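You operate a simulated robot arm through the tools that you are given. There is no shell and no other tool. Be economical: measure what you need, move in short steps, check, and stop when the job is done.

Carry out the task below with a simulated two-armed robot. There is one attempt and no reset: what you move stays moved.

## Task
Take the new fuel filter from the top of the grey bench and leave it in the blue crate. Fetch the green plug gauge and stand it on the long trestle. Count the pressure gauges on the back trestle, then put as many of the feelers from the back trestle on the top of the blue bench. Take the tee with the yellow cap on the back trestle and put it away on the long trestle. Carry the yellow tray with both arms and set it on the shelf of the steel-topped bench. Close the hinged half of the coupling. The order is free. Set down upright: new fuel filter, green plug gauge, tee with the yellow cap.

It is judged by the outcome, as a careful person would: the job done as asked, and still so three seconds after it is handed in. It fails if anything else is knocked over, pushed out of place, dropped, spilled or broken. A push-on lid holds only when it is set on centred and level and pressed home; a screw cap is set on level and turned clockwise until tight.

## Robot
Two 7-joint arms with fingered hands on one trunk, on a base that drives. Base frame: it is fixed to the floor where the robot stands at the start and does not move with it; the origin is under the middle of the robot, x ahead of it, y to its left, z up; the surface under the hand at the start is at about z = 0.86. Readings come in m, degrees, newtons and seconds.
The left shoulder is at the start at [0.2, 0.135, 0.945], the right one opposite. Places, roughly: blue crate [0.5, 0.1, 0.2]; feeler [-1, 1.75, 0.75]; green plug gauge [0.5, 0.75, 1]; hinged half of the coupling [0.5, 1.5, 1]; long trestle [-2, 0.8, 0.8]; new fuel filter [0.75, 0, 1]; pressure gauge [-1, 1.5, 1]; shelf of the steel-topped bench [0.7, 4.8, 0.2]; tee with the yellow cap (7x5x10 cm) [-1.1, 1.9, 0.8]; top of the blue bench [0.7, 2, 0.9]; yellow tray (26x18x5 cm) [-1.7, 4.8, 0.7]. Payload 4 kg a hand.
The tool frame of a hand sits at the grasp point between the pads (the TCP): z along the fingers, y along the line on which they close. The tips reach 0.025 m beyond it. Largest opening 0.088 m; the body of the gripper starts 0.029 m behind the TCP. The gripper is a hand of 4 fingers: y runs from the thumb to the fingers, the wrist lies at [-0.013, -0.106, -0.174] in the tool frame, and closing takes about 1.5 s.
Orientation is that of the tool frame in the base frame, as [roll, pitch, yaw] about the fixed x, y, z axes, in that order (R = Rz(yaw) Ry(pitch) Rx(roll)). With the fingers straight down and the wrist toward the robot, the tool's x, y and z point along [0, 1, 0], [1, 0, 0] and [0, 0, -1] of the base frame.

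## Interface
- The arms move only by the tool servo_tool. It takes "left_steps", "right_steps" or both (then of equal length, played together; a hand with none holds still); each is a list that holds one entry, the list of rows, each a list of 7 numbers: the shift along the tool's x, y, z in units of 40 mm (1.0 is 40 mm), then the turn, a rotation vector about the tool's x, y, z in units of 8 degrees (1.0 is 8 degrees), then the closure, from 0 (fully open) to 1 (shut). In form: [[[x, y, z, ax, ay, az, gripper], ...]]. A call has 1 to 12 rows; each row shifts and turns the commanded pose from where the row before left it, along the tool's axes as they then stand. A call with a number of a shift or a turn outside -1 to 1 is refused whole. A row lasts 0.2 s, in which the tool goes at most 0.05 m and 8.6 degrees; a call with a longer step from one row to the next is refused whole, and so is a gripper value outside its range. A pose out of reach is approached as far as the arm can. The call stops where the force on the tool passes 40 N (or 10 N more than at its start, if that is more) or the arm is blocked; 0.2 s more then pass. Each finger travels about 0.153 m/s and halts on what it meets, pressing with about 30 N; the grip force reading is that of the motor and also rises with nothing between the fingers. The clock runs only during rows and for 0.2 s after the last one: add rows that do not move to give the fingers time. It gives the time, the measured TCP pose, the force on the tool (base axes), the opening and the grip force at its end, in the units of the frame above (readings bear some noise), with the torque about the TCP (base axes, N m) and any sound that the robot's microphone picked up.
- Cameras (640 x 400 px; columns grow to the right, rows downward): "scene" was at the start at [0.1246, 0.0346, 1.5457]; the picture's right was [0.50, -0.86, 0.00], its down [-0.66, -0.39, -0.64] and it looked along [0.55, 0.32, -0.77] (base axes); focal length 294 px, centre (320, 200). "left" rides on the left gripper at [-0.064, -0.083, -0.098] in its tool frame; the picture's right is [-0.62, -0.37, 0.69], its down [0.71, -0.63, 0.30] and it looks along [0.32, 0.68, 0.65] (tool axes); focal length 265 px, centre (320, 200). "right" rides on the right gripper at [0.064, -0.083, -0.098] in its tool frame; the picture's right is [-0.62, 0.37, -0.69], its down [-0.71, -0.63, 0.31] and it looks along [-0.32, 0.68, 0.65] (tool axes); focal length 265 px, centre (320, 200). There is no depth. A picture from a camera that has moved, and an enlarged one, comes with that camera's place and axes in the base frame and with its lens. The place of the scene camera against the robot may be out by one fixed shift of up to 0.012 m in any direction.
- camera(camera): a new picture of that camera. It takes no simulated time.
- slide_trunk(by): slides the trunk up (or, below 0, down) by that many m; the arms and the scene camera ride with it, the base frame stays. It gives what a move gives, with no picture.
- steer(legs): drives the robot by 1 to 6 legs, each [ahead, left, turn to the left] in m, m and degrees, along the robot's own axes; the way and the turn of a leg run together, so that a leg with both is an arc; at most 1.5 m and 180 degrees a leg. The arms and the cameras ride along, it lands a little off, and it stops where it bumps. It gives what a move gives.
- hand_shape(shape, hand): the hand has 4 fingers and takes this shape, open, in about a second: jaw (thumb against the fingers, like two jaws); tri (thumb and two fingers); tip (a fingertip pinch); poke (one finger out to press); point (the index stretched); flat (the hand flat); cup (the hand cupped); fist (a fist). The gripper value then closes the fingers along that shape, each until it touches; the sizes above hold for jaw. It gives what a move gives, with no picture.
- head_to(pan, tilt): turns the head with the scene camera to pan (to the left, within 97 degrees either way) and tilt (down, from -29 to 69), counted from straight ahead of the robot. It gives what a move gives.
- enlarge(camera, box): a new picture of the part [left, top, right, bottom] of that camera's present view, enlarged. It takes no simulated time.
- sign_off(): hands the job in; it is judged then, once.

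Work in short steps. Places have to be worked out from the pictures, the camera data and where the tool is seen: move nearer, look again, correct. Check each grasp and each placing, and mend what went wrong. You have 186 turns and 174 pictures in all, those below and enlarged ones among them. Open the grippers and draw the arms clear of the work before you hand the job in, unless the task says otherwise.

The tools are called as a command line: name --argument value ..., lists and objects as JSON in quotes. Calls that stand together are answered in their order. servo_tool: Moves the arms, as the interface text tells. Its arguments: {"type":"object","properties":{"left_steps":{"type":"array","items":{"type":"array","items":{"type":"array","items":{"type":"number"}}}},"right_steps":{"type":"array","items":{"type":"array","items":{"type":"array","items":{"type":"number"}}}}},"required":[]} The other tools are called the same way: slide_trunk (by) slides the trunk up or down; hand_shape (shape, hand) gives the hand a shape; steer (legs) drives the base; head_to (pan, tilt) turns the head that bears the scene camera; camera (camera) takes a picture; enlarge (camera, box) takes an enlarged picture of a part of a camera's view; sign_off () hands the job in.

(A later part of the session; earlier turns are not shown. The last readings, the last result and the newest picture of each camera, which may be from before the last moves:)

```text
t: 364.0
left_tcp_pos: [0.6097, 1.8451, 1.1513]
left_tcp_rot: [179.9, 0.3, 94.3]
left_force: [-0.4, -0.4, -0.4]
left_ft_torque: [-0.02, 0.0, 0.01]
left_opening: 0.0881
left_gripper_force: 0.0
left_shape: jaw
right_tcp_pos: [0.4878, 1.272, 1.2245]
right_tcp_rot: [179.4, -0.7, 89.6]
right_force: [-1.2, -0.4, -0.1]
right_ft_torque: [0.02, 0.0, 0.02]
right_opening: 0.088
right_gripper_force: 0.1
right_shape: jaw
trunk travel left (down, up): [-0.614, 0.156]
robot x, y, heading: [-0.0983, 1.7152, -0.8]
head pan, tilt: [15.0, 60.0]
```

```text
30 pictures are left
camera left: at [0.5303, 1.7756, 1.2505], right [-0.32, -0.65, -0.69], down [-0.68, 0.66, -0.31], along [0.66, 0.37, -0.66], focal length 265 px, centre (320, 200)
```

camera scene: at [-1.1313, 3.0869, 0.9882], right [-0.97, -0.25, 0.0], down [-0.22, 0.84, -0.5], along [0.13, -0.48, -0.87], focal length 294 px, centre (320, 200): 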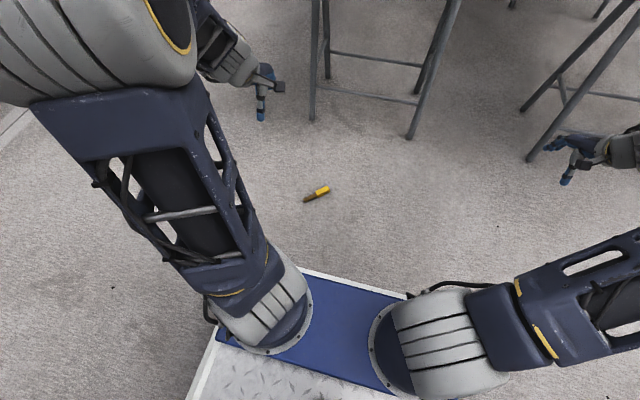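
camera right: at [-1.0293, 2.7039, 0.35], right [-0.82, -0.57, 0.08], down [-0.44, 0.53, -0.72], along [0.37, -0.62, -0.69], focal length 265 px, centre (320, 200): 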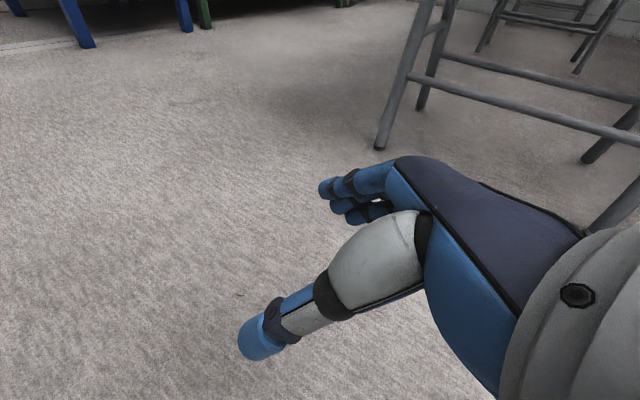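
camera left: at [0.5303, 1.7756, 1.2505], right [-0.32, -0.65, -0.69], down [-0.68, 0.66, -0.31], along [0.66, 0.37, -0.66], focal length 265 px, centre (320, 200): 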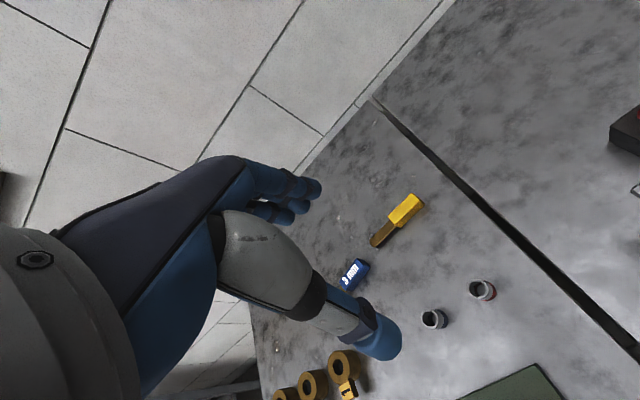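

Both feelers lie on the blue bench. Last: the yellow tray. I drive to open floor, turn to face −x, and go up to the shelf unit.

steer --legs '[[-0.36, 0, 0.8], [0, 1.4, 0], [0, 0, 90], [0, 0, 90], [0, -0.9, 0], [0, -0.8, 0]]'

head_to --pan 0 --tilt 30

camera --camera "scene"

```text
t: 388.6
left_tcp_pos: [-1.2545, 4.5803, 1.1522]
left_tcp_rot: [179.8, 0.4, -83.2]
left_force: [0.5, -0.5, 0.3]
left_ft_torque: [0.01, 0.0, -0.03]
left_opening: 0.0877
left_gripper_force: 0.1
left_shape: jaw
right_tcp_pos: [-1.161, 5.159, 1.2235]
right_tcp_rot: [179.3, -0.7, -87.6]
right_force: [0.0, 0.7, 0.3]
right_ft_torque: [-0.01, 0.02, -0.03]
right_opening: 0.0883
right_gripper_force: 0.0
right_shape: jaw
trunk travel left (down, up): [-0.614, 0.156]
robot x, y, heading: [-0.5502, 4.7423, -178.0]
head pan, tilt: [15.0, 60.0]
```

```text
t: 389.6
left_tcp_pos: [-1.2557, 4.5803, 1.1514]
left_tcp_rot: [179.9, 0.4, -83.2]
left_force: [-0.4, -0.9, 0.0]
left_ft_torque: [-0.02, -0.02, 0.02]
left_opening: 0.0876
left_gripper_force: 0.0
left_shape: jaw
right_tcp_pos: [-1.1592, 5.1588, 1.2232]
right_tcp_rot: [179.4, -0.7, -87.7]
right_force: [0.6, 0.6, 0.0]
right_ft_torque: [0.02, -0.02, -0.02]
right_opening: 0.0882
right_gripper_force: 0.1
right_shape: jaw
trunk travel left (down, up): [-0.614, 0.156]
robot x, y, heading: [-0.5561, 4.747, -178.2]
head pan, tilt: [0.0, 30.0]
```

```text
29 pictures are left
camera scene: at [-0.7055, 4.7347, 1.6402], right [-0.03, 1.0, 0.0], down [0.5, 0.02, -0.87], along [-0.87, -0.03, -0.5], focal length 294 px, centre (320, 200)
```

scene: 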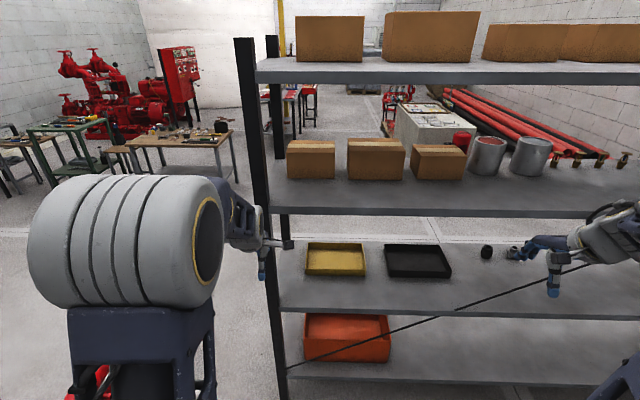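

Tray: front wall x≈−1.69, y 4.63–4.91, shelf z≈0.67; the next shelf is at ≈1.11. I lower the trunk 0.2 m, bring the hands lower and closer together, before driving nearer.

slide_trunk --by -0.2

servo_tool --left_steps '[[[-0.3, 0, 0.5, 0, 0, 0.6, 0], [-0.3, 0, 0.5, 0, 0, 0, 0], [-0.3, 0, 0.5, 0, 0, 0, 0], [-0.3, 0, 0.5, 0, 0, 0, 0], [-0.3, 0, 0.5, 0, 0, 0, 0], [-0.3, -0.2, 0.5, 0, 0, 0, 0], [-0.3, -0.3, 0.5, 0, 0, 0, 0], [0, -0.3, 0.3, 0, 0, 0, 0]]]' --right_steps '[[[0.85, 0, 0.6, 0, 0, 0.3, 0], [0.85, 0, 0.6, 0, 0, 0, 0], [0.85, 0, 0.6, 0, 0, 0, 0], [0.85, 0, 0.6, 0, 0, 0, 0], [0.85, 0, 0.6, 0, 0, 0, 0], [0.85, 0.5, 0.6, 0, 0, 0, 0], [0.85, 0.5, 0.6, 0, 0, 0, 0], [0.85, 0.5, 0.6, 0, 0, 0, 0]]]'

steer --legs '[[0.15, 0, -1.8]]'

camera --camera "scene"

```text
t: 391.7
left_tcp_pos: [-1.2554, 4.5803, 0.952]
left_tcp_rot: [180.0, 0.4, -83.3]
left_force: [-0.2, 0.2, -0.4]
left_ft_torque: [-0.04, 0.05, 0.02]
left_opening: 0.088
left_gripper_force: 0.0
left_shape: jaw
right_tcp_pos: [-1.1619, 5.1593, 1.0253]
right_tcp_rot: [179.3, -0.6, -87.7]
right_force: [0.0, 0.7, -0.7]
right_ft_torque: [0.0, 0.0, 0.02]
right_opening: 0.0878
right_gripper_force: 0.0
right_shape: jaw
trunk travel left (down, up): [-0.414, 0.356]
robot x, y, heading: [-0.5556, 4.7448, -178.2]
head pan, tilt: [0.0, 30.0]
```

```text
t: 393.5
left_tcp_pos: [-1.228, 4.6659, 0.8028]
left_tcp_rot: [179.8, 0.5, -88.0]
left_force: [-0.2, 0.6, 0.9]
left_ft_torque: [0.01, 0.05, 0.04]
left_opening: 0.0882
left_gripper_force: 0.1
left_shape: jaw
right_tcp_pos: [-1.2233, 4.8815, 0.836]
right_tcp_rot: [179.3, -0.7, -90.1]
right_force: [0.8, 0.7, -0.3]
right_ft_torque: [0.02, 0.0, -0.02]
right_opening: 0.0883
right_gripper_force: 0.0
right_shape: jaw
trunk travel left (down, up): [-0.414, 0.356]
robot x, y, heading: [-0.5586, 4.7426, -178.2]
head pan, tilt: [0.0, 30.0]
```

```text
t: 394.9
left_tcp_pos: [-1.3752, 4.6849, 0.8019]
left_tcp_rot: [179.6, 0.4, -89.8]
left_force: [0.0, 0.7, -0.4]
left_ft_torque: [0.02, 0.01, 0.01]
left_opening: 0.0878
left_gripper_force: 0.1
left_shape: jaw
right_tcp_pos: [-1.3646, 4.9013, 0.8352]
right_tcp_rot: [179.5, -0.8, -91.9]
right_force: [-0.2, 1.3, -0.1]
right_ft_torque: [0.01, -0.01, 0.03]
right_opening: 0.088
right_gripper_force: 0.2
right_shape: jaw
trunk travel left (down, up): [-0.414, 0.356]
robot x, y, heading: [-0.6969, 4.7391, -180.0]
head pan, tilt: [0.0, 30.0]
```

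```text
28 pictures are left
camera scene: at [-0.8513, 4.737, 1.4403], right [0.0, 1.0, 0.0], down [0.5, 0.0, -0.87], along [-0.87, 0.0, -0.5], focal length 294 px, centre (320, 200)
```

scene: 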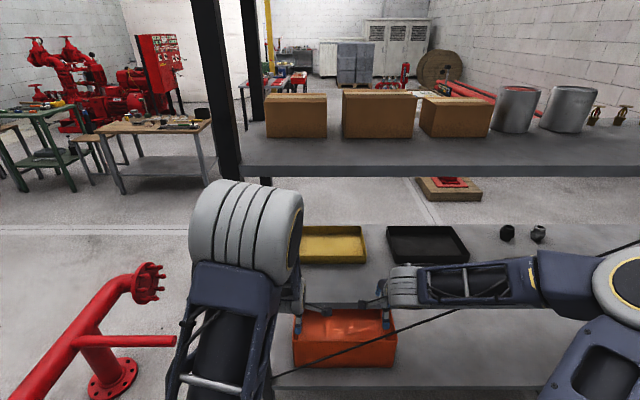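

I drive 0.15 m nearer and extend both hands over the front rim, staying above it.

steer --legs '[[0.15, 0.0, 0]]'

servo_tool --left_steps '[[[0, 0.8, 0, 0, 0, 0, 0], [0, 0.8, 0, 0, 0, 0, 0], [0, 0.8, 0, 0, 0, 0, 0], [0, 0.8, 0, 0, 0, 0, 0], [0, 0.8, 0, 0, 0, 0, 0], [0, 0, 0, 0, 0, 0, 0]]]' --right_steps '[[[0.1, 0.8, 0.2, 0, 0, -0.2, 0], [0.1, 0.8, 0.2, 0, 0, 0, 0], [0.1, 0.8, 0.2, 0, 0, 0, 0], [0.1, 0.8, 0.2, 0, 0, 0, 0], [0.1, 0.8, 0, 0, 0, 0, 0], [0, 0, 0, 0, 0, 0, 0]]]'

camera --camera "left"

camera --camera "right"

```text
t: 396.3
left_tcp_pos: [-1.5283, 4.6844, 0.802]
left_tcp_rot: [179.8, 0.4, -89.8]
left_force: [-0.8, 0.1, 0.1]
left_ft_torque: [-0.01, -0.02, 0.01]
left_opening: 0.088
left_gripper_force: 0.1
left_shape: jaw
right_tcp_pos: [-1.5181, 4.9001, 0.8337]
right_tcp_rot: [179.4, -0.8, -92.0]
right_force: [0.0, 0.9, 0.1]
right_ft_torque: [-0.02, -0.01, 0.01]
right_opening: 0.0883
right_gripper_force: 0.0
right_shape: jaw
trunk travel left (down, up): [-0.414, 0.356]
robot x, y, heading: [-0.854, 4.7413, -179.9]
head pan, tilt: [0.0, 30.0]
```

```text
t: 397.7
left_tcp_pos: [-1.6774, 4.6862, 0.8041]
left_tcp_rot: [179.9, 0.5, -89.9]
left_force: [-1.0, -0.6, -0.2]
left_ft_torque: [0.0, 0.0, -0.01]
left_opening: 0.0879
left_gripper_force: 0.1
left_shape: jaw
right_tcp_pos: [-1.5954, 4.8933, 0.8203]
right_tcp_rot: [179.0, -0.6, -90.3]
right_force: [0.2, 0.0, -0.4]
right_ft_torque: [0.0, 0.0, 0.01]
right_opening: 0.0881
right_gripper_force: 0.0
right_shape: jaw
right hand out of reach, approached as far as the arm can: row 3, 4, 5
trunk travel left (down, up): [-0.414, 0.356]
robot x, y, heading: [-0.8497, 4.7413, -180.0]
head pan, tilt: [0.0, 30.0]
```

```text
27 pictures are left
camera left: at [-1.5949, 4.749, 0.9032], right [0.37, 0.63, -0.69], down [0.63, -0.71, -0.31], along [-0.68, -0.32, -0.66], focal length 265 px, centre (320, 200)
```

left: 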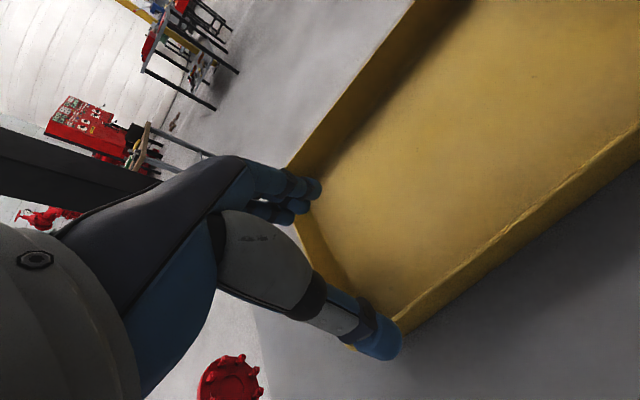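

```text
26 pictures are left
camera right: at [-1.5106, 4.829, 0.9183], right [-0.35, 0.63, 0.69], down [0.63, 0.71, -0.32], along [-0.69, 0.32, -0.65], focal length 265 px, centre (320, 200)
```

right: 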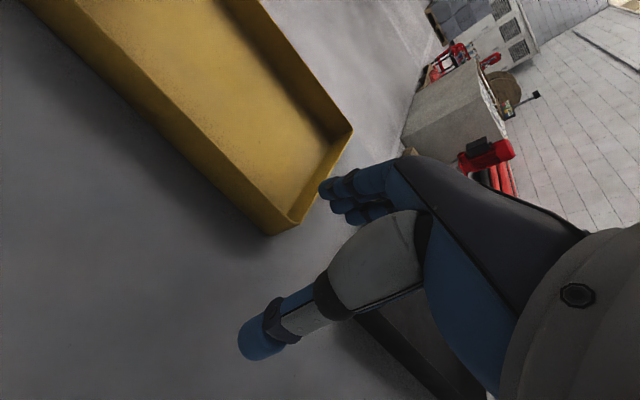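

Front rim at x≈−1.65 (bottom ≈−1.67). The right arm is at its limit, so I pull the left back to match and drive 0.06 m closer.

servo_tool --left_steps '[[[0, -0.7, 0, 0, 0, 0, 0], [0, -0.7, 0, 0, 0, 0, 0], [0, -0.65, 0, 0, 0, 0, 0]]]' --right_steps '[[[0, 0, 0, 0, 0, 0, 0], [0, 0, 0, 0, 0, 0, 0], [0, 0, 0, 0, 0, 0, 0]]]'

steer --legs '[[0.062, 0.0, 0]]'

servo_tool --left_steps '[[[0, 0, 0.4, 0, 0, 0, 0.2], [0, 0, 0.4, 0, 0, 0, 0.2], [0, 0, 0.4, 0, 0, 0, 0.2], [0, 0, 0, 0, 0, 0, 0.2]]]' --right_steps '[[[0, 0, 0.5, 0, 0, 0, 0.2], [0, 0, 0.5, 0, 0, 0, 0.2], [0, 0, 0.6, 0, 0, 0, 0.2], [0, 0, 0, 0, 0, 0, 0.2]]]'

camera --camera "left"

camera --camera "right"

```text
t: 398.5
left_tcp_pos: [-1.6074, 4.6835, 0.8016]
left_tcp_rot: [179.8, 0.3, -89.7]
left_force: [-0.3, 0.6, 0.6]
left_ft_torque: [0.02, 0.02, 0.0]
left_opening: 0.0881
left_gripper_force: 0.0
left_shape: jaw
right_tcp_pos: [-1.6028, 4.893, 0.8163]
right_tcp_rot: [179.3, -0.7, -90.3]
right_force: [-0.3, 0.5, -0.1]
right_ft_torque: [0.01, -0.01, 0.01]
right_opening: 0.0881
right_gripper_force: 0.0
right_shape: jaw
trunk travel left (down, up): [-0.414, 0.356]
robot x, y, heading: [-0.8526, 4.74, -179.9]
head pan, tilt: [0.0, 30.0]
```

```text
t: 399.4
left_tcp_pos: [-1.6292, 4.6841, 0.7971]
left_tcp_rot: [-178.5, 0.4, -89.9]
left_force: [0.5, -0.1, -0.6]
left_ft_torque: [0.0, 0.04, -0.03]
left_opening: 0.088
left_gripper_force: 0.2
left_shape: jaw
right_tcp_pos: [-1.6403, 4.8911, 0.8185]
right_tcp_rot: [179.1, -0.8, -90.1]
right_force: [0.2, -0.1, -0.1]
right_ft_torque: [-0.01, -0.02, -0.01]
right_opening: 0.0879
right_gripper_force: 0.1
right_shape: jaw
trunk travel left (down, up): [-0.414, 0.356]
robot x, y, heading: [-0.8943, 4.7411, -179.4]
head pan, tilt: [0.0, 30.0]
stopped in leg 1: the robot was blocked; the commanded pose is now the measured one
```

```text
t: 400.2
left_tcp_pos: [-1.6312, 4.6882, 0.7606]
left_tcp_rot: [-179.7, 0.7, -89.9]
left_force: [-0.6, -0.2, 0.5]
left_ft_torque: [-0.01, 0.04, 0.04]
left_opening: 0.0707
left_gripper_force: 0.0
left_shape: jaw
right_tcp_pos: [-1.6417, 4.8933, 0.7785]
right_tcp_rot: [177.1, -0.9, -89.7]
right_force: [0.5, -0.5, 33.1]
right_ft_torque: [0.32, 1.33, 0.01]
right_opening: 0.0687
right_gripper_force: 0.0
right_shape: jaw
right hand out of reach, approached as far as the arm can: row 2, 3
trunk travel left (down, up): [-0.414, 0.356]
robot x, y, heading: [-0.8963, 4.736, -179.6]
head pan, tilt: [0.0, 30.0]
stopped in row 4 (right hand): the force on the tool passed its limit at 52 N (the readings are from after the stop); the commanded pose is now the measured one
```

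```text
25 pictures are left
camera left: at [-1.5488, 4.7498, 0.8613], right [0.37, 0.63, -0.68], down [0.63, -0.71, -0.31], along [-0.68, -0.32, -0.66], focal length 265 px, centre (320, 200)
```

left: 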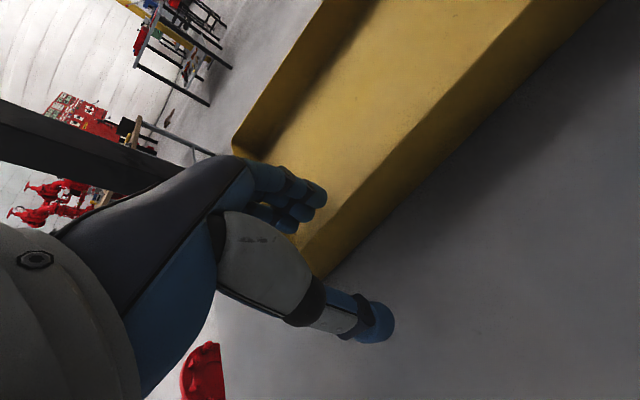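

```text
24 pictures are left
camera right: at [-1.5532, 4.8304, 0.8739], right [-0.34, 0.63, 0.7], down [0.61, 0.71, -0.35], along [-0.72, 0.31, -0.62], focal length 265 px, centre (320, 200)
```

right: 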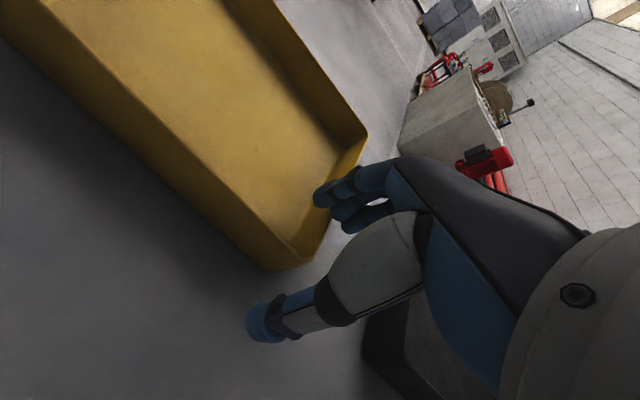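

The front wall is actually at x≈−1.672, and the right arm is limited by its low-elbow posture (right fingers touch the rim). I lift, back out, and cycle the right arm through a high pose to bring its elbow up.

servo_tool --left_steps '[[[0, 0, -0.5, 0, 0, 0, 0], [0, 0, -0.5, 0, 0, 0, 0]]]' --right_steps '[[[0, 0, -0.5, 0.2, 0, 0, 0], [0, 0, -0.5, 0.2, 0, 0, 0]]]'

steer --legs '[[-0.4, 0.0, -0.5]]'

servo_tool --right_steps '[[[0, 0, -1, 0, 0, 0, 0], [0, 0, -1, 0, 0, 0, 0], [0, 0, -1, 0, 0, 0, 0], [0, 0, -1, 0, 0, 0, 0], [0, 0, -1, 0, 0, 0, 0], [0, 0, -1, 0, 0, 0, 0], [0, -0.8, -0.6, 0, 0, 0, 0], [0, -0.8, -0.6, 0, 0, 0, 0], [0.4, -0.8, 0, 0, 0, 0, 0], [0.8, 0, 0, 0, 0, 0, 0], [0.8, 0, 0, 0, 0, 0, 0], [0.8, 0, 0, 0, 0, 0, 0]]]'

camera --camera "scene"

```text
t: 400.8
left_tcp_pos: [-1.6304, 4.686, 0.7916]
left_tcp_rot: [-178.6, 0.5, -89.9]
left_force: [-0.1, -0.9, -0.3]
left_ft_torque: [0.01, 0.03, 0.01]
left_opening: 0.0878
left_gripper_force: 0.0
left_shape: jaw
right_tcp_pos: [-1.6399, 4.8961, 0.8084]
right_tcp_rot: [-178.6, -0.9, -89.9]
right_force: [-0.4, -0.5, 1.0]
right_ft_torque: [0.0, 0.0, 0.02]
right_opening: 0.0878
right_gripper_force: 0.1
right_shape: jaw
trunk travel left (down, up): [-0.414, 0.356]
robot x, y, heading: [-0.8943, 4.7407, -179.9]
head pan, tilt: [0.0, 30.0]
```

```text
t: 403.3
left_tcp_pos: [-1.2337, 4.6962, 0.7956]
left_tcp_rot: [-179.2, 0.5, -90.8]
left_force: [-0.1, 0.0, 0.2]
left_ft_torque: [0.0, 0.02, 0.01]
left_opening: 0.0876
left_gripper_force: 0.0
left_shape: jaw
right_tcp_pos: [-1.2385, 4.9052, 0.8112]
right_tcp_rot: [-178.8, -0.8, -90.8]
right_force: [0.9, -0.3, -0.5]
right_ft_torque: [0.02, 0.02, 0.04]
right_opening: 0.0881
right_gripper_force: 0.1
right_shape: jaw
trunk travel left (down, up): [-0.414, 0.356]
robot x, y, heading: [-0.4941, 4.738, 179.3]
head pan, tilt: [0.0, 30.0]
```

```text
t: 405.9
left_tcp_pos: [-1.2327, 4.6966, 0.7966]
left_tcp_rot: [-179.2, 0.4, -91.0]
left_force: [0.1, 0.8, 0.3]
left_ft_torque: [0.0, 0.02, 0.02]
left_opening: 0.0881
left_gripper_force: 0.1
left_shape: jaw
right_tcp_pos: [-1.1494, 4.7967, 1.1008]
right_tcp_rot: [-178.9, -0.8, -90.8]
right_force: [0.0, -0.6, -0.3]
right_ft_torque: [-0.02, -0.01, -0.01]
right_opening: 0.0877
right_gripper_force: 0.0
right_shape: jaw
trunk travel left (down, up): [-0.414, 0.356]
robot x, y, heading: [-0.4939, 4.7372, 179.2]
head pan, tilt: [0.0, 30.0]
```

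```text
23 pictures are left
camera scene: at [-0.6449, 4.737, 1.4403], right [0.01, 1.0, 0.0], down [0.5, -0.01, -0.87], along [-0.87, 0.01, -0.5], focal length 294 px, centre (320, 200)
```

scene: 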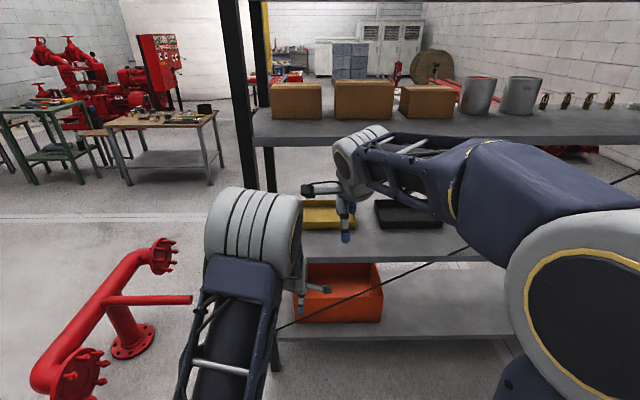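

Elbow is up again. I extend the right hand forward and lower it to the left hand's height, still outside the shelf.

servo_tool --right_steps '[[[-0.3, 0.9, 0, -0.13, 0, 0, 0], [-0.3, 0.9, 0, 0, 0, 0, 0], [-0.3, 0.9, 0, 0, 0, 0, 0], [-0.3, 0.9, 0, 0, 0, 0, 0], [0, 0, 0.95, 0, 0, 0, 0], [0, 0, 0.95, 0, 0, 0, 0], [0, 0, 0.95, 0, 0, 0, 0], [0, 0, 0.95, 0, 0, 0, 0], [0, 0, 0.95, 0, 0, 0, 0], [0, 0, 0.95, 0, 0, 0, 0], [0, 0, 0.95, 0, 0, 0, 0], [0, 0, 0.95, 0, 0, 0, 0]]]'

steer --legs '[[0.0, -0.047, 0.8]]'

servo_tool --left_steps '[[[0, 0.7, 0, -0.1, 0, 0, 0], [0, 0.7, 0, 0, 0, 0, 0], [0, 0.2, 0, 0, 0, 0, 0]]]'

```text
t: 408.5
left_tcp_pos: [-1.2336, 4.6958, 0.796]
left_tcp_rot: [-179.3, 0.6, -90.8]
left_force: [-0.2, -0.6, -0.1]
left_ft_torque: [-0.01, 0.01, 0.0]
left_opening: 0.0879
left_gripper_force: 0.0
left_shape: jaw
right_tcp_pos: [-1.2211, 4.8903, 0.8237]
right_tcp_rot: [-180.0, -0.7, -90.7]
right_force: [-0.4, 0.1, 0.8]
right_ft_torque: [0.01, -0.01, 0.0]
right_opening: 0.0881
right_gripper_force: 0.0
right_shape: jaw
right hand out of reach, approached as far as the arm can: row 2, 3, 4, 8, 9, 10, 11, 12
trunk travel left (down, up): [-0.414, 0.356]
robot x, y, heading: [-0.4948, 4.7377, 179.3]
head pan, tilt: [0.0, 30.0]
```

```text
t: 409.4
left_tcp_pos: [-1.2319, 4.7361, 0.797]
left_tcp_rot: [-179.2, 0.5, -90.1]
left_force: [-0.2, -0.2, 0.5]
left_ft_torque: [0.02, 0.03, -0.01]
left_opening: 0.0878
left_gripper_force: 0.0
left_shape: jaw
right_tcp_pos: [-1.2223, 4.9297, 0.8224]
right_tcp_rot: [-179.9, -0.7, -90.0]
right_force: [-0.1, -0.7, -0.1]
right_ft_torque: [-0.02, 0.01, -0.03]
right_opening: 0.0879
right_gripper_force: 0.1
right_shape: jaw
trunk travel left (down, up): [-0.414, 0.356]
robot x, y, heading: [-0.4922, 4.7869, -180.2]
head pan, tilt: [0.0, 30.0]
```

```text
t: 410.2
left_tcp_pos: [-1.2967, 4.7355, 0.796]
left_tcp_rot: [-180.0, 0.5, -90.1]
left_force: [-0.6, 0.3, -0.2]
left_ft_torque: [0.01, -0.01, 0.03]
left_opening: 0.0879
left_gripper_force: 0.0
left_shape: jaw
right_tcp_pos: [-1.2222, 4.9304, 0.8237]
right_tcp_rot: [-179.9, -0.8, -90.0]
right_force: [0.8, 0.2, -0.3]
right_ft_torque: [0.0, 0.02, 0.01]
right_opening: 0.0876
right_gripper_force: 0.1
right_shape: jaw
trunk travel left (down, up): [-0.414, 0.356]
robot x, y, heading: [-0.4948, 4.7867, -180.0]
head pan, tilt: [0.0, 30.0]
```

The right arm reaches farther when more to its own side. I shift the base left (−y) 0.107 m so the right hand works ~0.2 m off-centre, and test its extension outside the shelf.

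steer --legs '[[0.0, 0.107, 0.0]]'

servo_tool --left_steps '[[[-0.5, 0, 0, 0, 0, 0, 0], [-0.5, 0, 0, 0, 0, 0, 0], [-0.5, 0, 0, 0, 0, 0, 0], [0, 0, 0, 0, 0, 0, 0], [0, 0, 0, 0, 0, 0, 0], [0, 0, 0, 0, 0, 0, 0]]]' --right_steps '[[[-0.6, 0, 0, 0, 0, 0, 0], [-0.6, 0.2, 0, 0, 0, 0, 0], [-0.5, 0.4, 0, 0, 0, 0, 0], [0, 0.5, 0.2, 0, 0, 0, 0], [0, 0.5, 0.2, 0, 0, 0, 0], [0, 0, 0.2, 0, 0, 0, 0]]]'

```text
t: 411.4
left_tcp_pos: [-1.2968, 4.628, 0.7963]
left_tcp_rot: [180.0, 0.5, -90.1]
left_force: [1.0, -0.4, 0.5]
left_ft_torque: [0.02, 0.04, -0.02]
left_opening: 0.0879
left_gripper_force: 0.0
left_shape: jaw
right_tcp_pos: [-1.2228, 4.8226, 0.8235]
right_tcp_rot: [-179.8, -0.8, -89.9]
right_force: [0.5, -0.3, 0.6]
right_ft_torque: [0.03, 0.01, 0.02]
right_opening: 0.0885
right_gripper_force: 0.0
right_shape: jaw
trunk travel left (down, up): [-0.414, 0.356]
robot x, y, heading: [-0.4937, 4.6842, -180.2]
head pan, tilt: [0.0, 30.0]
```

```text
t: 412.8
left_tcp_pos: [-1.2984, 4.6875, 0.7981]
left_tcp_rot: [-179.9, 0.6, -90.0]
left_force: [0.4, 0.3, -0.2]
left_ft_torque: [-0.01, 0.03, -0.01]
left_opening: 0.0876
left_gripper_force: 0.0
left_shape: jaw
right_tcp_pos: [-1.2854, 4.8896, 0.7997]
right_tcp_rot: [-180.0, -0.8, -89.9]
right_force: [-0.2, 0.2, 0.3]
right_ft_torque: [0.0, -0.01, 0.01]
right_opening: 0.0881
right_gripper_force: 0.1
right_shape: jaw
trunk travel left (down, up): [-0.414, 0.356]
robot x, y, heading: [-0.4951, 4.6834, -179.7]
head pan, tilt: [0.0, 30.0]
```

Both hands are now unconstrained. I align them and drive in 0.374 m so both straddle the front wall, then check.

servo_tool --right_steps '[[[0, 0.32, 0, 0, 0, 0, 0], [0, 0, 0, 0, 0, 0, 0]]]'

steer --legs '[[0.374, 0.0, 0.0]]'

camera --camera "left"

camera --camera "right"

```text
t: 413.4
left_tcp_pos: [-1.298, 4.6869, 0.7974]
left_tcp_rot: [-179.9, 0.6, -90.0]
left_force: [0.3, 0.0, 0.1]
left_ft_torque: [0.02, 0.01, 0.0]
left_opening: 0.0878
left_gripper_force: 0.1
left_shape: jaw
right_tcp_pos: [-1.2847, 4.8877, 0.7991]
right_tcp_rot: [-179.9, -0.8, -89.9]
right_force: [-0.1, -0.1, 0.4]
right_ft_torque: [0.01, 0.0, 0.01]
right_opening: 0.0882
right_gripper_force: 0.1
right_shape: jaw
right hand out of reach, approached as far as the arm can: row 1
trunk travel left (down, up): [-0.414, 0.356]
robot x, y, heading: [-0.4945, 4.6813, -179.8]
head pan, tilt: [0.0, 30.0]
```

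```text
t: 415.9
left_tcp_pos: [-1.6696, 4.687, 0.7958]
left_tcp_rot: [-179.1, 0.6, -90.0]
left_force: [-0.5, 0.5, -0.4]
left_ft_torque: [0.02, 0.0, 0.01]
left_opening: 0.088
left_gripper_force: 0.0
left_shape: jaw
right_tcp_pos: [-1.6644, 4.885, 0.8006]
right_tcp_rot: [180.0, -0.7, -89.8]
right_force: [-0.9, -0.8, 0.2]
right_ft_torque: [0.03, 0.0, -0.02]
right_opening: 0.088
right_gripper_force: 0.1
right_shape: jaw
trunk travel left (down, up): [-0.414, 0.356]
robot x, y, heading: [-0.871, 4.6833, -179.4]
head pan, tilt: [0.0, 30.0]
stopped in leg 1: the robot was blocked; the commanded pose is now the measured one
```

```text
22 pictures are left
camera left: at [-1.5877, 4.7489, 0.8952], right [0.38, 0.63, -0.68], down [0.63, -0.71, -0.3], along [-0.67, -0.32, -0.67], focal length 265 px, centre (320, 200)
```

left: 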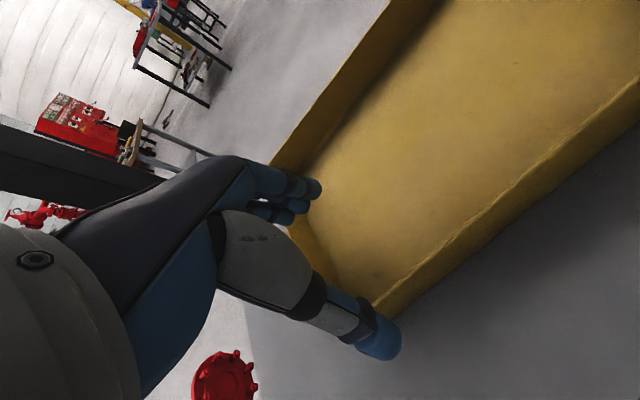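

```text
21 pictures are left
camera right: at [-1.5807, 4.8221, 0.9013], right [-0.37, 0.63, 0.68], down [0.63, 0.71, -0.31], along [-0.68, 0.31, -0.66], focal length 265 px, centre (320, 200)
```

right: 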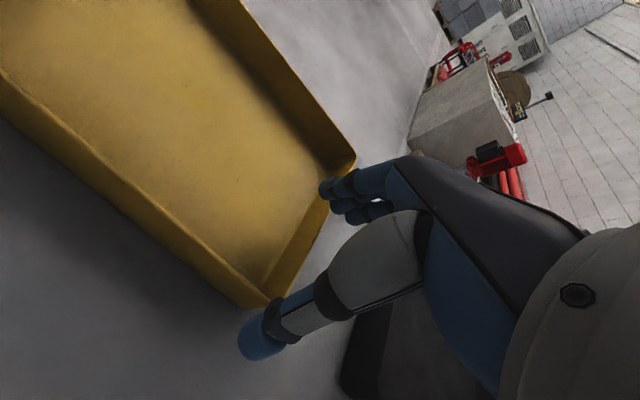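

Both jaws straddle the wall. I lower the hands onto it with the trunk (0.09 m).

slide_trunk --by -0.09

camera --camera "left"

camera --camera "right"

```text
t: 416.7
left_tcp_pos: [-1.6784, 4.6876, 0.7474]
left_tcp_rot: [179.4, 1.0, -90.1]
left_force: [8.6, -0.6, 17.9]
left_ft_torque: [-0.11, 0.36, -0.03]
left_opening: 0.0868
left_gripper_force: 0.0
left_shape: jaw
right_tcp_pos: [-1.6674, 4.8854, 0.748]
right_tcp_rot: [179.3, -0.7, -89.6]
right_force: [1.5, 0.9, 9.2]
right_ft_torque: [0.08, 0.4, -0.06]
right_opening: 0.0872
right_gripper_force: 0.0
right_shape: jaw
trunk travel left (down, up): [-0.358, 0.412]
robot x, y, heading: [-0.8756, 4.6829, -179.9]
head pan, tilt: [0.0, 30.0]
stopped: the force on the tool passed its limit at 50 N (the readings are from after the stop); the commanded pose is now the measured one
```

```text
20 pictures are left
camera left: at [-1.5939, 4.7499, 0.847], right [0.36, 0.63, -0.69], down [0.63, -0.71, -0.32], along [-0.69, -0.31, -0.65], focal length 265 px, centre (320, 200)
```

left: 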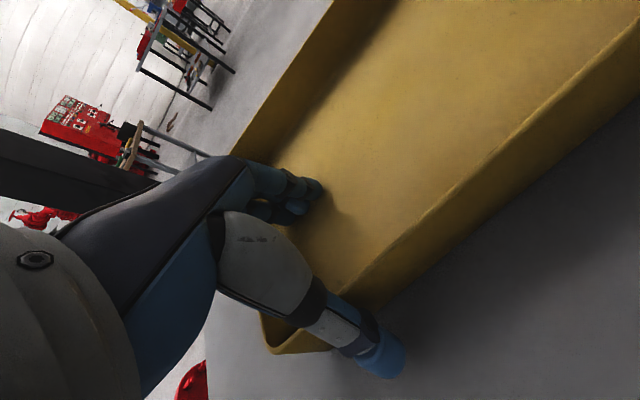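

```text
19 pictures are left
camera right: at [-1.5832, 4.8228, 0.8475], right [-0.36, 0.63, 0.69], down [0.62, 0.71, -0.32], along [-0.69, 0.31, -0.65], focal length 265 px, centre (320, 200)
```

right: 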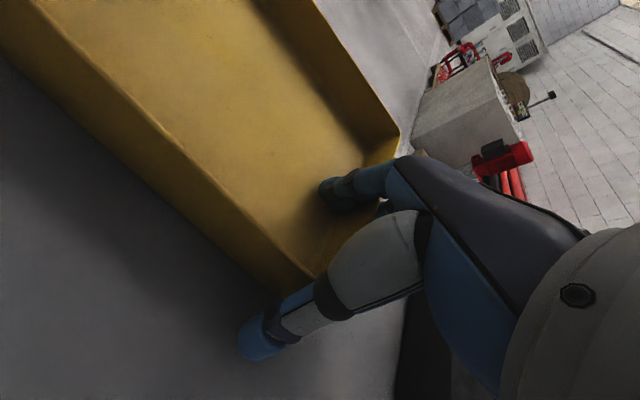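

Fingertips touch the tray floor (shelf ≈0.71). I raise 4 mm and close both hands on the wall.

servo_tool --left_steps '[[[0, 0, -0.12, 0, 0, 0, 0.2], [0, 0, 0, 0, 0, 0, 0.4], [0, 0, 0, 0, 0, 0, 0.6], [0, 0, 0, 0, 0, 0, 0.8], [0, 0, 0, 0, 0, 0, 1], [0, 0, 0, 0, 0, 0, 1], [0, 0, 0, 0, 0, 0, 1]]]' --right_steps '[[[0, 0, -0.12, 0, 0, 0, 0.2], [0, 0, 0, 0, 0, 0, 0.4], [0, 0, 0, 0, 0, 0, 0.6], [0, 0, 0, 0, 0, 0, 0.8], [0, 0, 0, 0, 0, 0, 1], [0, 0, 0, 0, 0, 0, 1], [0, 0, 0, 0, 0, 0, 1]]]'

slide_trunk --by 0.06

camera --camera "right"

camera --camera "scene"

```text
t: 418.3
left_tcp_pos: [-1.6768, 4.6881, 0.7497]
left_tcp_rot: [179.7, 1.0, -90.1]
left_force: [-0.3, 3.6, 0.0]
left_ft_torque: [0.07, 0.02, -0.13]
left_opening: 0.0002
left_gripper_force: 30.7
left_shape: jaw
right_tcp_pos: [-1.6678, 4.8848, 0.7509]
right_tcp_rot: [179.7, -0.8, -89.7]
right_force: [0.5, -2.5, 0.3]
right_ft_torque: [-0.07, -0.02, 0.07]
right_opening: 0.0121
right_gripper_force: 30.1
right_shape: jaw
trunk travel left (down, up): [-0.358, 0.412]
robot x, y, heading: [-0.8728, 4.6824, -179.8]
head pan, tilt: [0.0, 30.0]
```

```text
t: 419.3
left_tcp_pos: [-1.6671, 4.6861, 0.7943]
left_tcp_rot: [-178.8, 0.4, -90.1]
left_force: [-2.3, 9.9, 3.0]
left_ft_torque: [0.32, 0.03, -0.13]
left_opening: 0.0002
left_gripper_force: 29.7
left_shape: jaw
right_tcp_pos: [-1.666, 4.8811, 0.8082]
right_tcp_rot: [179.7, -0.9, -89.6]
right_force: [1.4, -9.5, -5.3]
right_ft_torque: [0.11, -0.04, 0.39]
right_opening: 0.0123
right_gripper_force: 29.6
right_shape: jaw
trunk travel left (down, up): [-0.418, 0.352]
robot x, y, heading: [-0.8738, 4.6829, -179.5]
head pan, tilt: [0.0, 30.0]
```

```text
18 pictures are left
camera right: at [-1.5816, 4.8193, 0.9076], right [-0.37, 0.63, 0.69], down [0.62, 0.71, -0.32], along [-0.69, 0.31, -0.65], focal length 265 px, centre (320, 200)
```

right: 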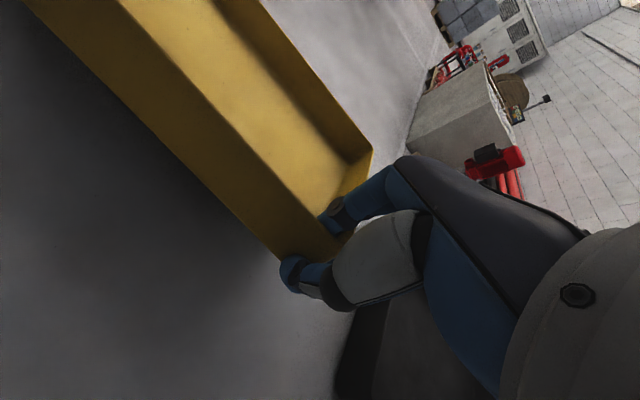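

```text
17 pictures are left
camera scene: at [-1.0241, 4.675, 1.4408], right [0.0, 1.0, 0.0], down [0.5, 0.0, -0.87], along [-0.87, 0.0, -0.5], focal length 294 px, centre (320, 200)
```

scene: 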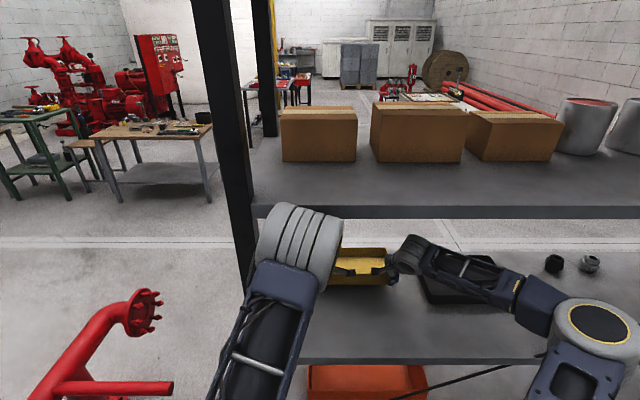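

The tray seems lifted. I check the left grip with its camera.

camera --camera "left"

enlarge --camera "scene" --box '[300, 220, 460, 320]'

```text
16 pictures are left
camera left: at [-1.5869, 4.7485, 0.8948], right [0.38, 0.63, -0.68], down [0.64, -0.71, -0.3], along [-0.67, -0.32, -0.67], focal length 265 px, centre (320, 200)
```

left: 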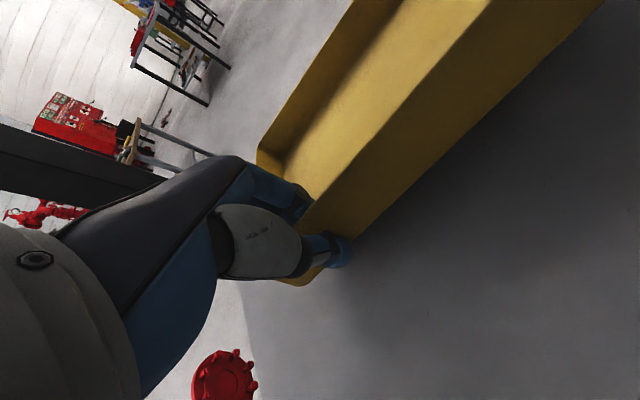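

```text
4.00 times, centred on (380, 270) of scene
camera zoom: at [-1.0241, 4.675, 1.4408], right [0.0, 1.0, 0.0], down [0.5, 0.0, -0.87], along [-0.87, 0.0, -0.5], focal length 1178 px, centre (80, -80)
```

zoom: 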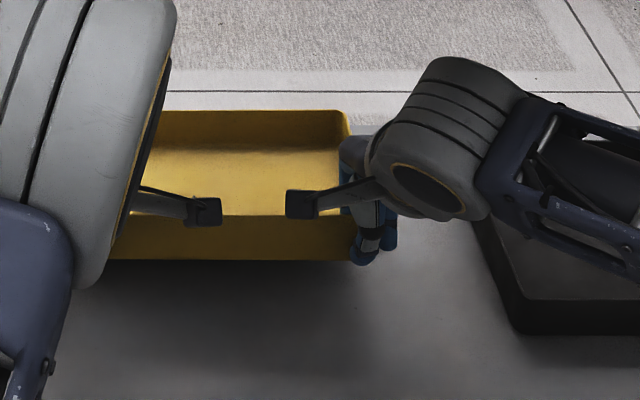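

Both hands hold the tray, lifted and level. I back out slowly from the shelf.

steer --legs '[[-0.43, 0, 0]]'

camera --camera "scene"

```text
t: 422.0
left_tcp_pos: [-1.2482, 4.6866, 0.8105]
left_tcp_rot: [179.7, 0.8, -89.8]
left_force: [0.2, 5.4, -2.4]
left_ft_torque: [0.1, -0.13, -0.19]
left_opening: 0.0
left_gripper_force: 29.6
left_shape: jaw
right_tcp_pos: [-1.2413, 4.8828, 0.8099]
right_tcp_rot: [179.7, -0.8, -89.5]
right_force: [-0.7, -5.2, -2.7]
right_ft_torque: [-0.16, -0.28, 0.08]
right_opening: 0.0119
right_gripper_force: 30.2
right_shape: jaw
trunk travel left (down, up): [-0.418, 0.352]
robot x, y, heading: [-0.4434, 4.6849, -179.4]
head pan, tilt: [0.0, 30.0]
```

```text
14 pictures are left
camera scene: at [-0.5974, 4.6786, 1.4437], right [-0.01, 1.0, 0.0], down [0.5, 0.0, -0.87], along [-0.87, -0.01, -0.5], focal length 294 px, centre (320, 200)
```

scene: 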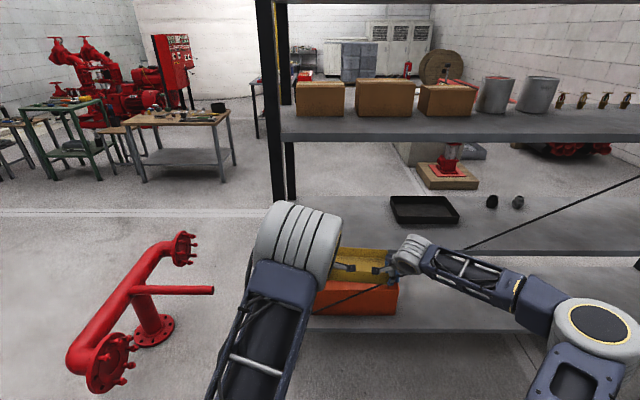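

Tray is out (about 5 N between both hands). I turn right to face +y, then strafe away from the benches.

steer --legs '[[0.0, 0, -90]]'

steer --legs '[[0.0, 0.42, 0], [0, 0, -90]]'

head_to --pan 0 --tilt 38

camera --camera "scene"

```text
t: 426.2
left_tcp_pos: [-0.4284, 5.4861, 0.8098]
left_tcp_rot: [179.7, 0.7, 179.1]
left_force: [6.4, -0.3, -2.0]
left_ft_torque: [-0.1, -0.14, -0.17]
left_opening: 0.0001
left_gripper_force: 29.8
left_shape: jaw
right_tcp_pos: [-0.2323, 5.4728, 0.8097]
right_tcp_rot: [179.7, -1.0, 179.4]
right_force: [-5.1, 1.4, -1.9]
right_ft_torque: [-0.29, 0.12, 0.15]
right_opening: 0.0119
right_gripper_force: 30.3
right_shape: jaw
trunk travel left (down, up): [-0.418, 0.352]
robot x, y, heading: [-0.4483, 4.6825, 89.5]
head pan, tilt: [0.0, 30.0]
```

```text
t: 432.7
left_tcp_pos: [-0.0636, 4.6627, 0.8098]
left_tcp_rot: [179.8, 0.9, 88.5]
left_force: [-0.3, -5.5, -2.4]
left_ft_torque: [-0.07, 0.1, -0.11]
left_opening: 0.0
left_gripper_force: 29.4
left_shape: jaw
right_tcp_pos: [-0.0773, 4.4647, 0.8108]
right_tcp_rot: [179.7, -0.9, 88.9]
right_force: [-0.1, 3.6, -1.5]
right_ft_torque: [0.08, 0.3, 0.1]
right_opening: 0.0115
right_gripper_force: 30.5
right_shape: jaw
trunk travel left (down, up): [-0.418, 0.352]
robot x, y, heading: [-0.8677, 4.6861, -1.0]
head pan, tilt: [0.0, 30.0]
```

```text
t: 433.4
left_tcp_pos: [-0.0638, 4.6612, 0.81]
left_tcp_rot: [179.8, 0.9, 88.5]
left_force: [0.2, -1.6, -2.7]
left_ft_torque: [-0.05, 0.1, -0.12]
left_opening: 0.0002
left_gripper_force: 30.3
left_shape: jaw
right_tcp_pos: [-0.078, 4.4642, 0.8105]
right_tcp_rot: [179.7, -0.8, 89.0]
right_force: [-0.8, 1.1, -2.1]
right_ft_torque: [0.04, 0.28, 0.06]
right_opening: 0.0116
right_gripper_force: 29.9
right_shape: jaw
trunk travel left (down, up): [-0.418, 0.352]
robot x, y, heading: [-0.8629, 4.6861, -1.1]
head pan, tilt: [0.0, 38.0]
```

```text
13 pictures are left
camera scene: at [-0.7191, 4.6795, 1.4313], right [-0.02, -1.0, 0.0], down [-0.62, 0.01, -0.79], along [0.79, -0.02, -0.62], focal length 294 px, centre (320, 200)
```

scene: 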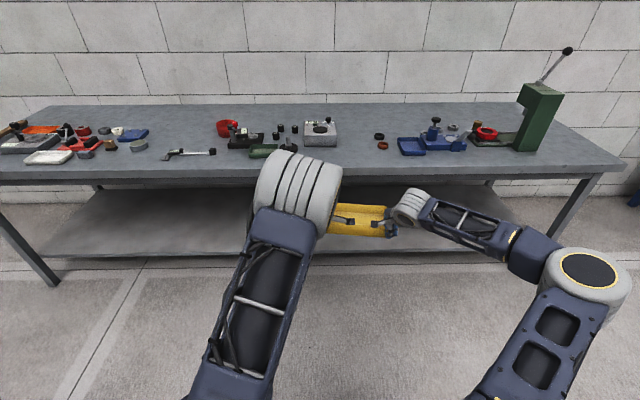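

Bench shelf: z≈0.22, front edge x≈0.34; top edge x≈0.26. I lower the trunk 0.4 m in front of the bench, then drive in.

slide_trunk --by -0.4

steer --legs '[[0.3, 0, 1.0]]'

camera --camera "scene"

```text
t: 437.2
left_tcp_pos: [-0.0646, 4.6609, 0.4102]
left_tcp_rot: [179.8, 0.9, 88.5]
left_force: [-1.2, -2.9, -2.7]
left_ft_torque: [-0.13, 0.09, -0.1]
left_opening: 0.0
left_gripper_force: 29.9
left_shape: jaw
right_tcp_pos: [-0.0772, 4.4651, 0.4116]
right_tcp_rot: [179.6, -1.0, 88.9]
right_force: [1.0, 3.3, -2.1]
right_ft_torque: [0.1, 0.3, 0.08]
right_opening: 0.0117
right_gripper_force: 30.2
right_shape: jaw
trunk travel left (down, up): [-0.018, 0.752]
robot x, y, heading: [-0.8665, 4.6886, -1.2]
head pan, tilt: [0.0, 38.0]
```

```text
t: 439.2
left_tcp_pos: [0.2385, 4.6689, 0.4107]
left_tcp_rot: [179.8, 0.9, 89.3]
left_force: [-0.3, -3.3, -2.0]
left_ft_torque: [-0.05, 0.08, -0.11]
left_opening: 0.0001
left_gripper_force: 29.5
left_shape: jaw
right_tcp_pos: [0.2282, 4.4728, 0.4105]
right_tcp_rot: [179.8, -0.9, 89.8]
right_force: [-0.2, 2.7, -1.3]
right_ft_torque: [0.08, 0.3, 0.06]
right_opening: 0.0116
right_gripper_force: 30.4
right_shape: jaw
trunk travel left (down, up): [-0.018, 0.752]
robot x, y, heading: [-0.5618, 4.6806, -0.2]
head pan, tilt: [0.0, 38.0]
```

```text
12 pictures are left
camera scene: at [-0.4162, 4.6778, 1.0313], right [-0.01, -1.0, 0.0], down [-0.62, 0.0, -0.79], along [0.79, 0.0, -0.62], focal length 294 px, centre (320, 200)
```

scene: 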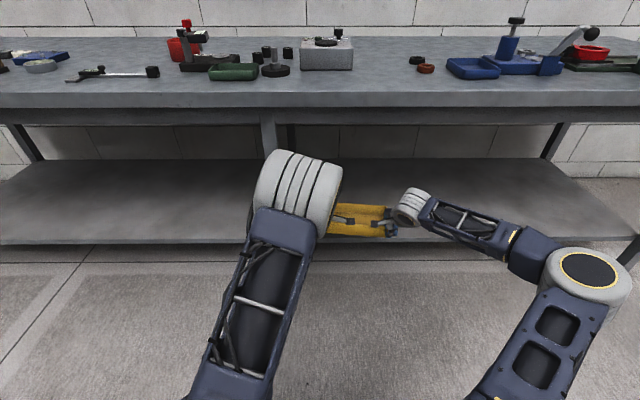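

A middle front leg stands near y≈4.85, so I shift slightly right while driving in the last 0.2 m.

steer --legs '[[0.0, -0.08, 0], [0.21, 0, 0.2]]'

camera --camera "scene"

camera --camera "right"

```text
t: 441.5
left_tcp_pos: [0.4498, 4.5908, 0.4094]
left_tcp_rot: [179.9, 0.9, 89.6]
left_force: [-0.1, -1.9, -2.5]
left_ft_torque: [-0.06, 0.08, -0.09]
left_opening: 0.0001
left_gripper_force: 30.0
left_shape: jaw
right_tcp_pos: [0.4401, 4.3949, 0.41]
right_tcp_rot: [179.7, -0.9, 90.2]
right_force: [1.3, 1.8, -1.8]
right_ft_torque: [0.07, 0.31, 0.07]
right_opening: 0.0116
right_gripper_force: 30.0
right_shape: jaw
trunk travel left (down, up): [-0.018, 0.752]
robot x, y, heading: [-0.3523, 4.6007, 0.1]
head pan, tilt: [0.0, 38.0]
```

```text
11 pictures are left
camera scene: at [-0.2053, 4.597, 1.0313], right [0.0, -1.0, 0.0], down [-0.62, 0.0, -0.79], along [0.79, 0.0, -0.62], focal length 294 px, centre (320, 200)
```

scene: 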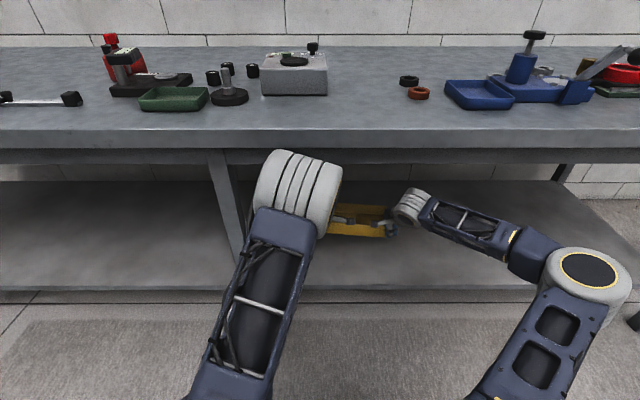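

```text
10 pictures are left
camera right: at [0.356, 4.457, 0.5102], right [0.37, -0.63, 0.69], down [-0.63, -0.71, -0.32], along [0.69, -0.31, -0.65], focal length 265 px, centre (320, 200)
```

right: 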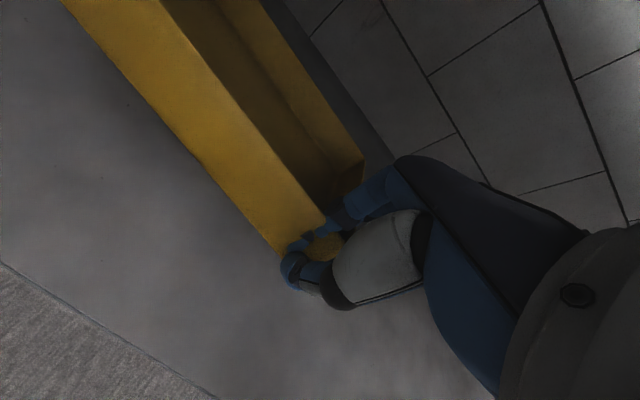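

The tray is over the shelf. I lower both hands together in small steps.

servo_tool --left_steps '[[[0, 0, 0.4, 0, 0, 0, 1], [0, 0, 0.4, 0, 0, 0, 1], [0, 0, 0.4, 0, 0, 0, 1], [0, 0, 0.4, 0, 0, 0, 1], [0, 0, 0.4, 0, 0, 0, 1], [0, 0, 0.3, 0, 0, 0, 1], [0, 0, 0, 0, 0, 0, 1]]]' --right_steps '[[[0, 0, 0.4, 0, 0, 0, 1], [0, 0, 0.4, 0, 0, 0, 1], [0, 0, 0.4, 0, 0, 0, 1], [0, 0, 0.4, 0, 0, 0, 1], [0, 0, 0.4, 0, 0, 0, 1], [0, 0, 0.3, 0, 0, 0, 1], [0, 0, 0, 0, 0, 0, 1]]]'

```text
t: 443.1
left_tcp_pos: [0.4493, 4.5861, 0.3174]
left_tcp_rot: [179.7, 1.0, 89.5]
left_force: [-3.7, -14.8, -2.0]
left_ft_torque: [-0.32, 0.13, -0.31]
left_opening: 0.0
left_gripper_force: 30.1
left_shape: jaw
right_tcp_pos: [0.4283, 4.3898, 0.3232]
right_tcp_rot: [179.7, -1.1, 90.4]
right_force: [3.9, 15.1, -3.4]
right_ft_torque: [0.27, 0.24, 0.01]
right_opening: 0.0117
right_gripper_force: 30.0
right_shape: jaw
right hand out of reach, approached as far as the arm can: row 3, 4, 6
trunk travel left (down, up): [-0.018, 0.752]
robot x, y, heading: [-0.3507, 4.5982, 0.0]
head pan, tilt: [0.0, 38.0]
```

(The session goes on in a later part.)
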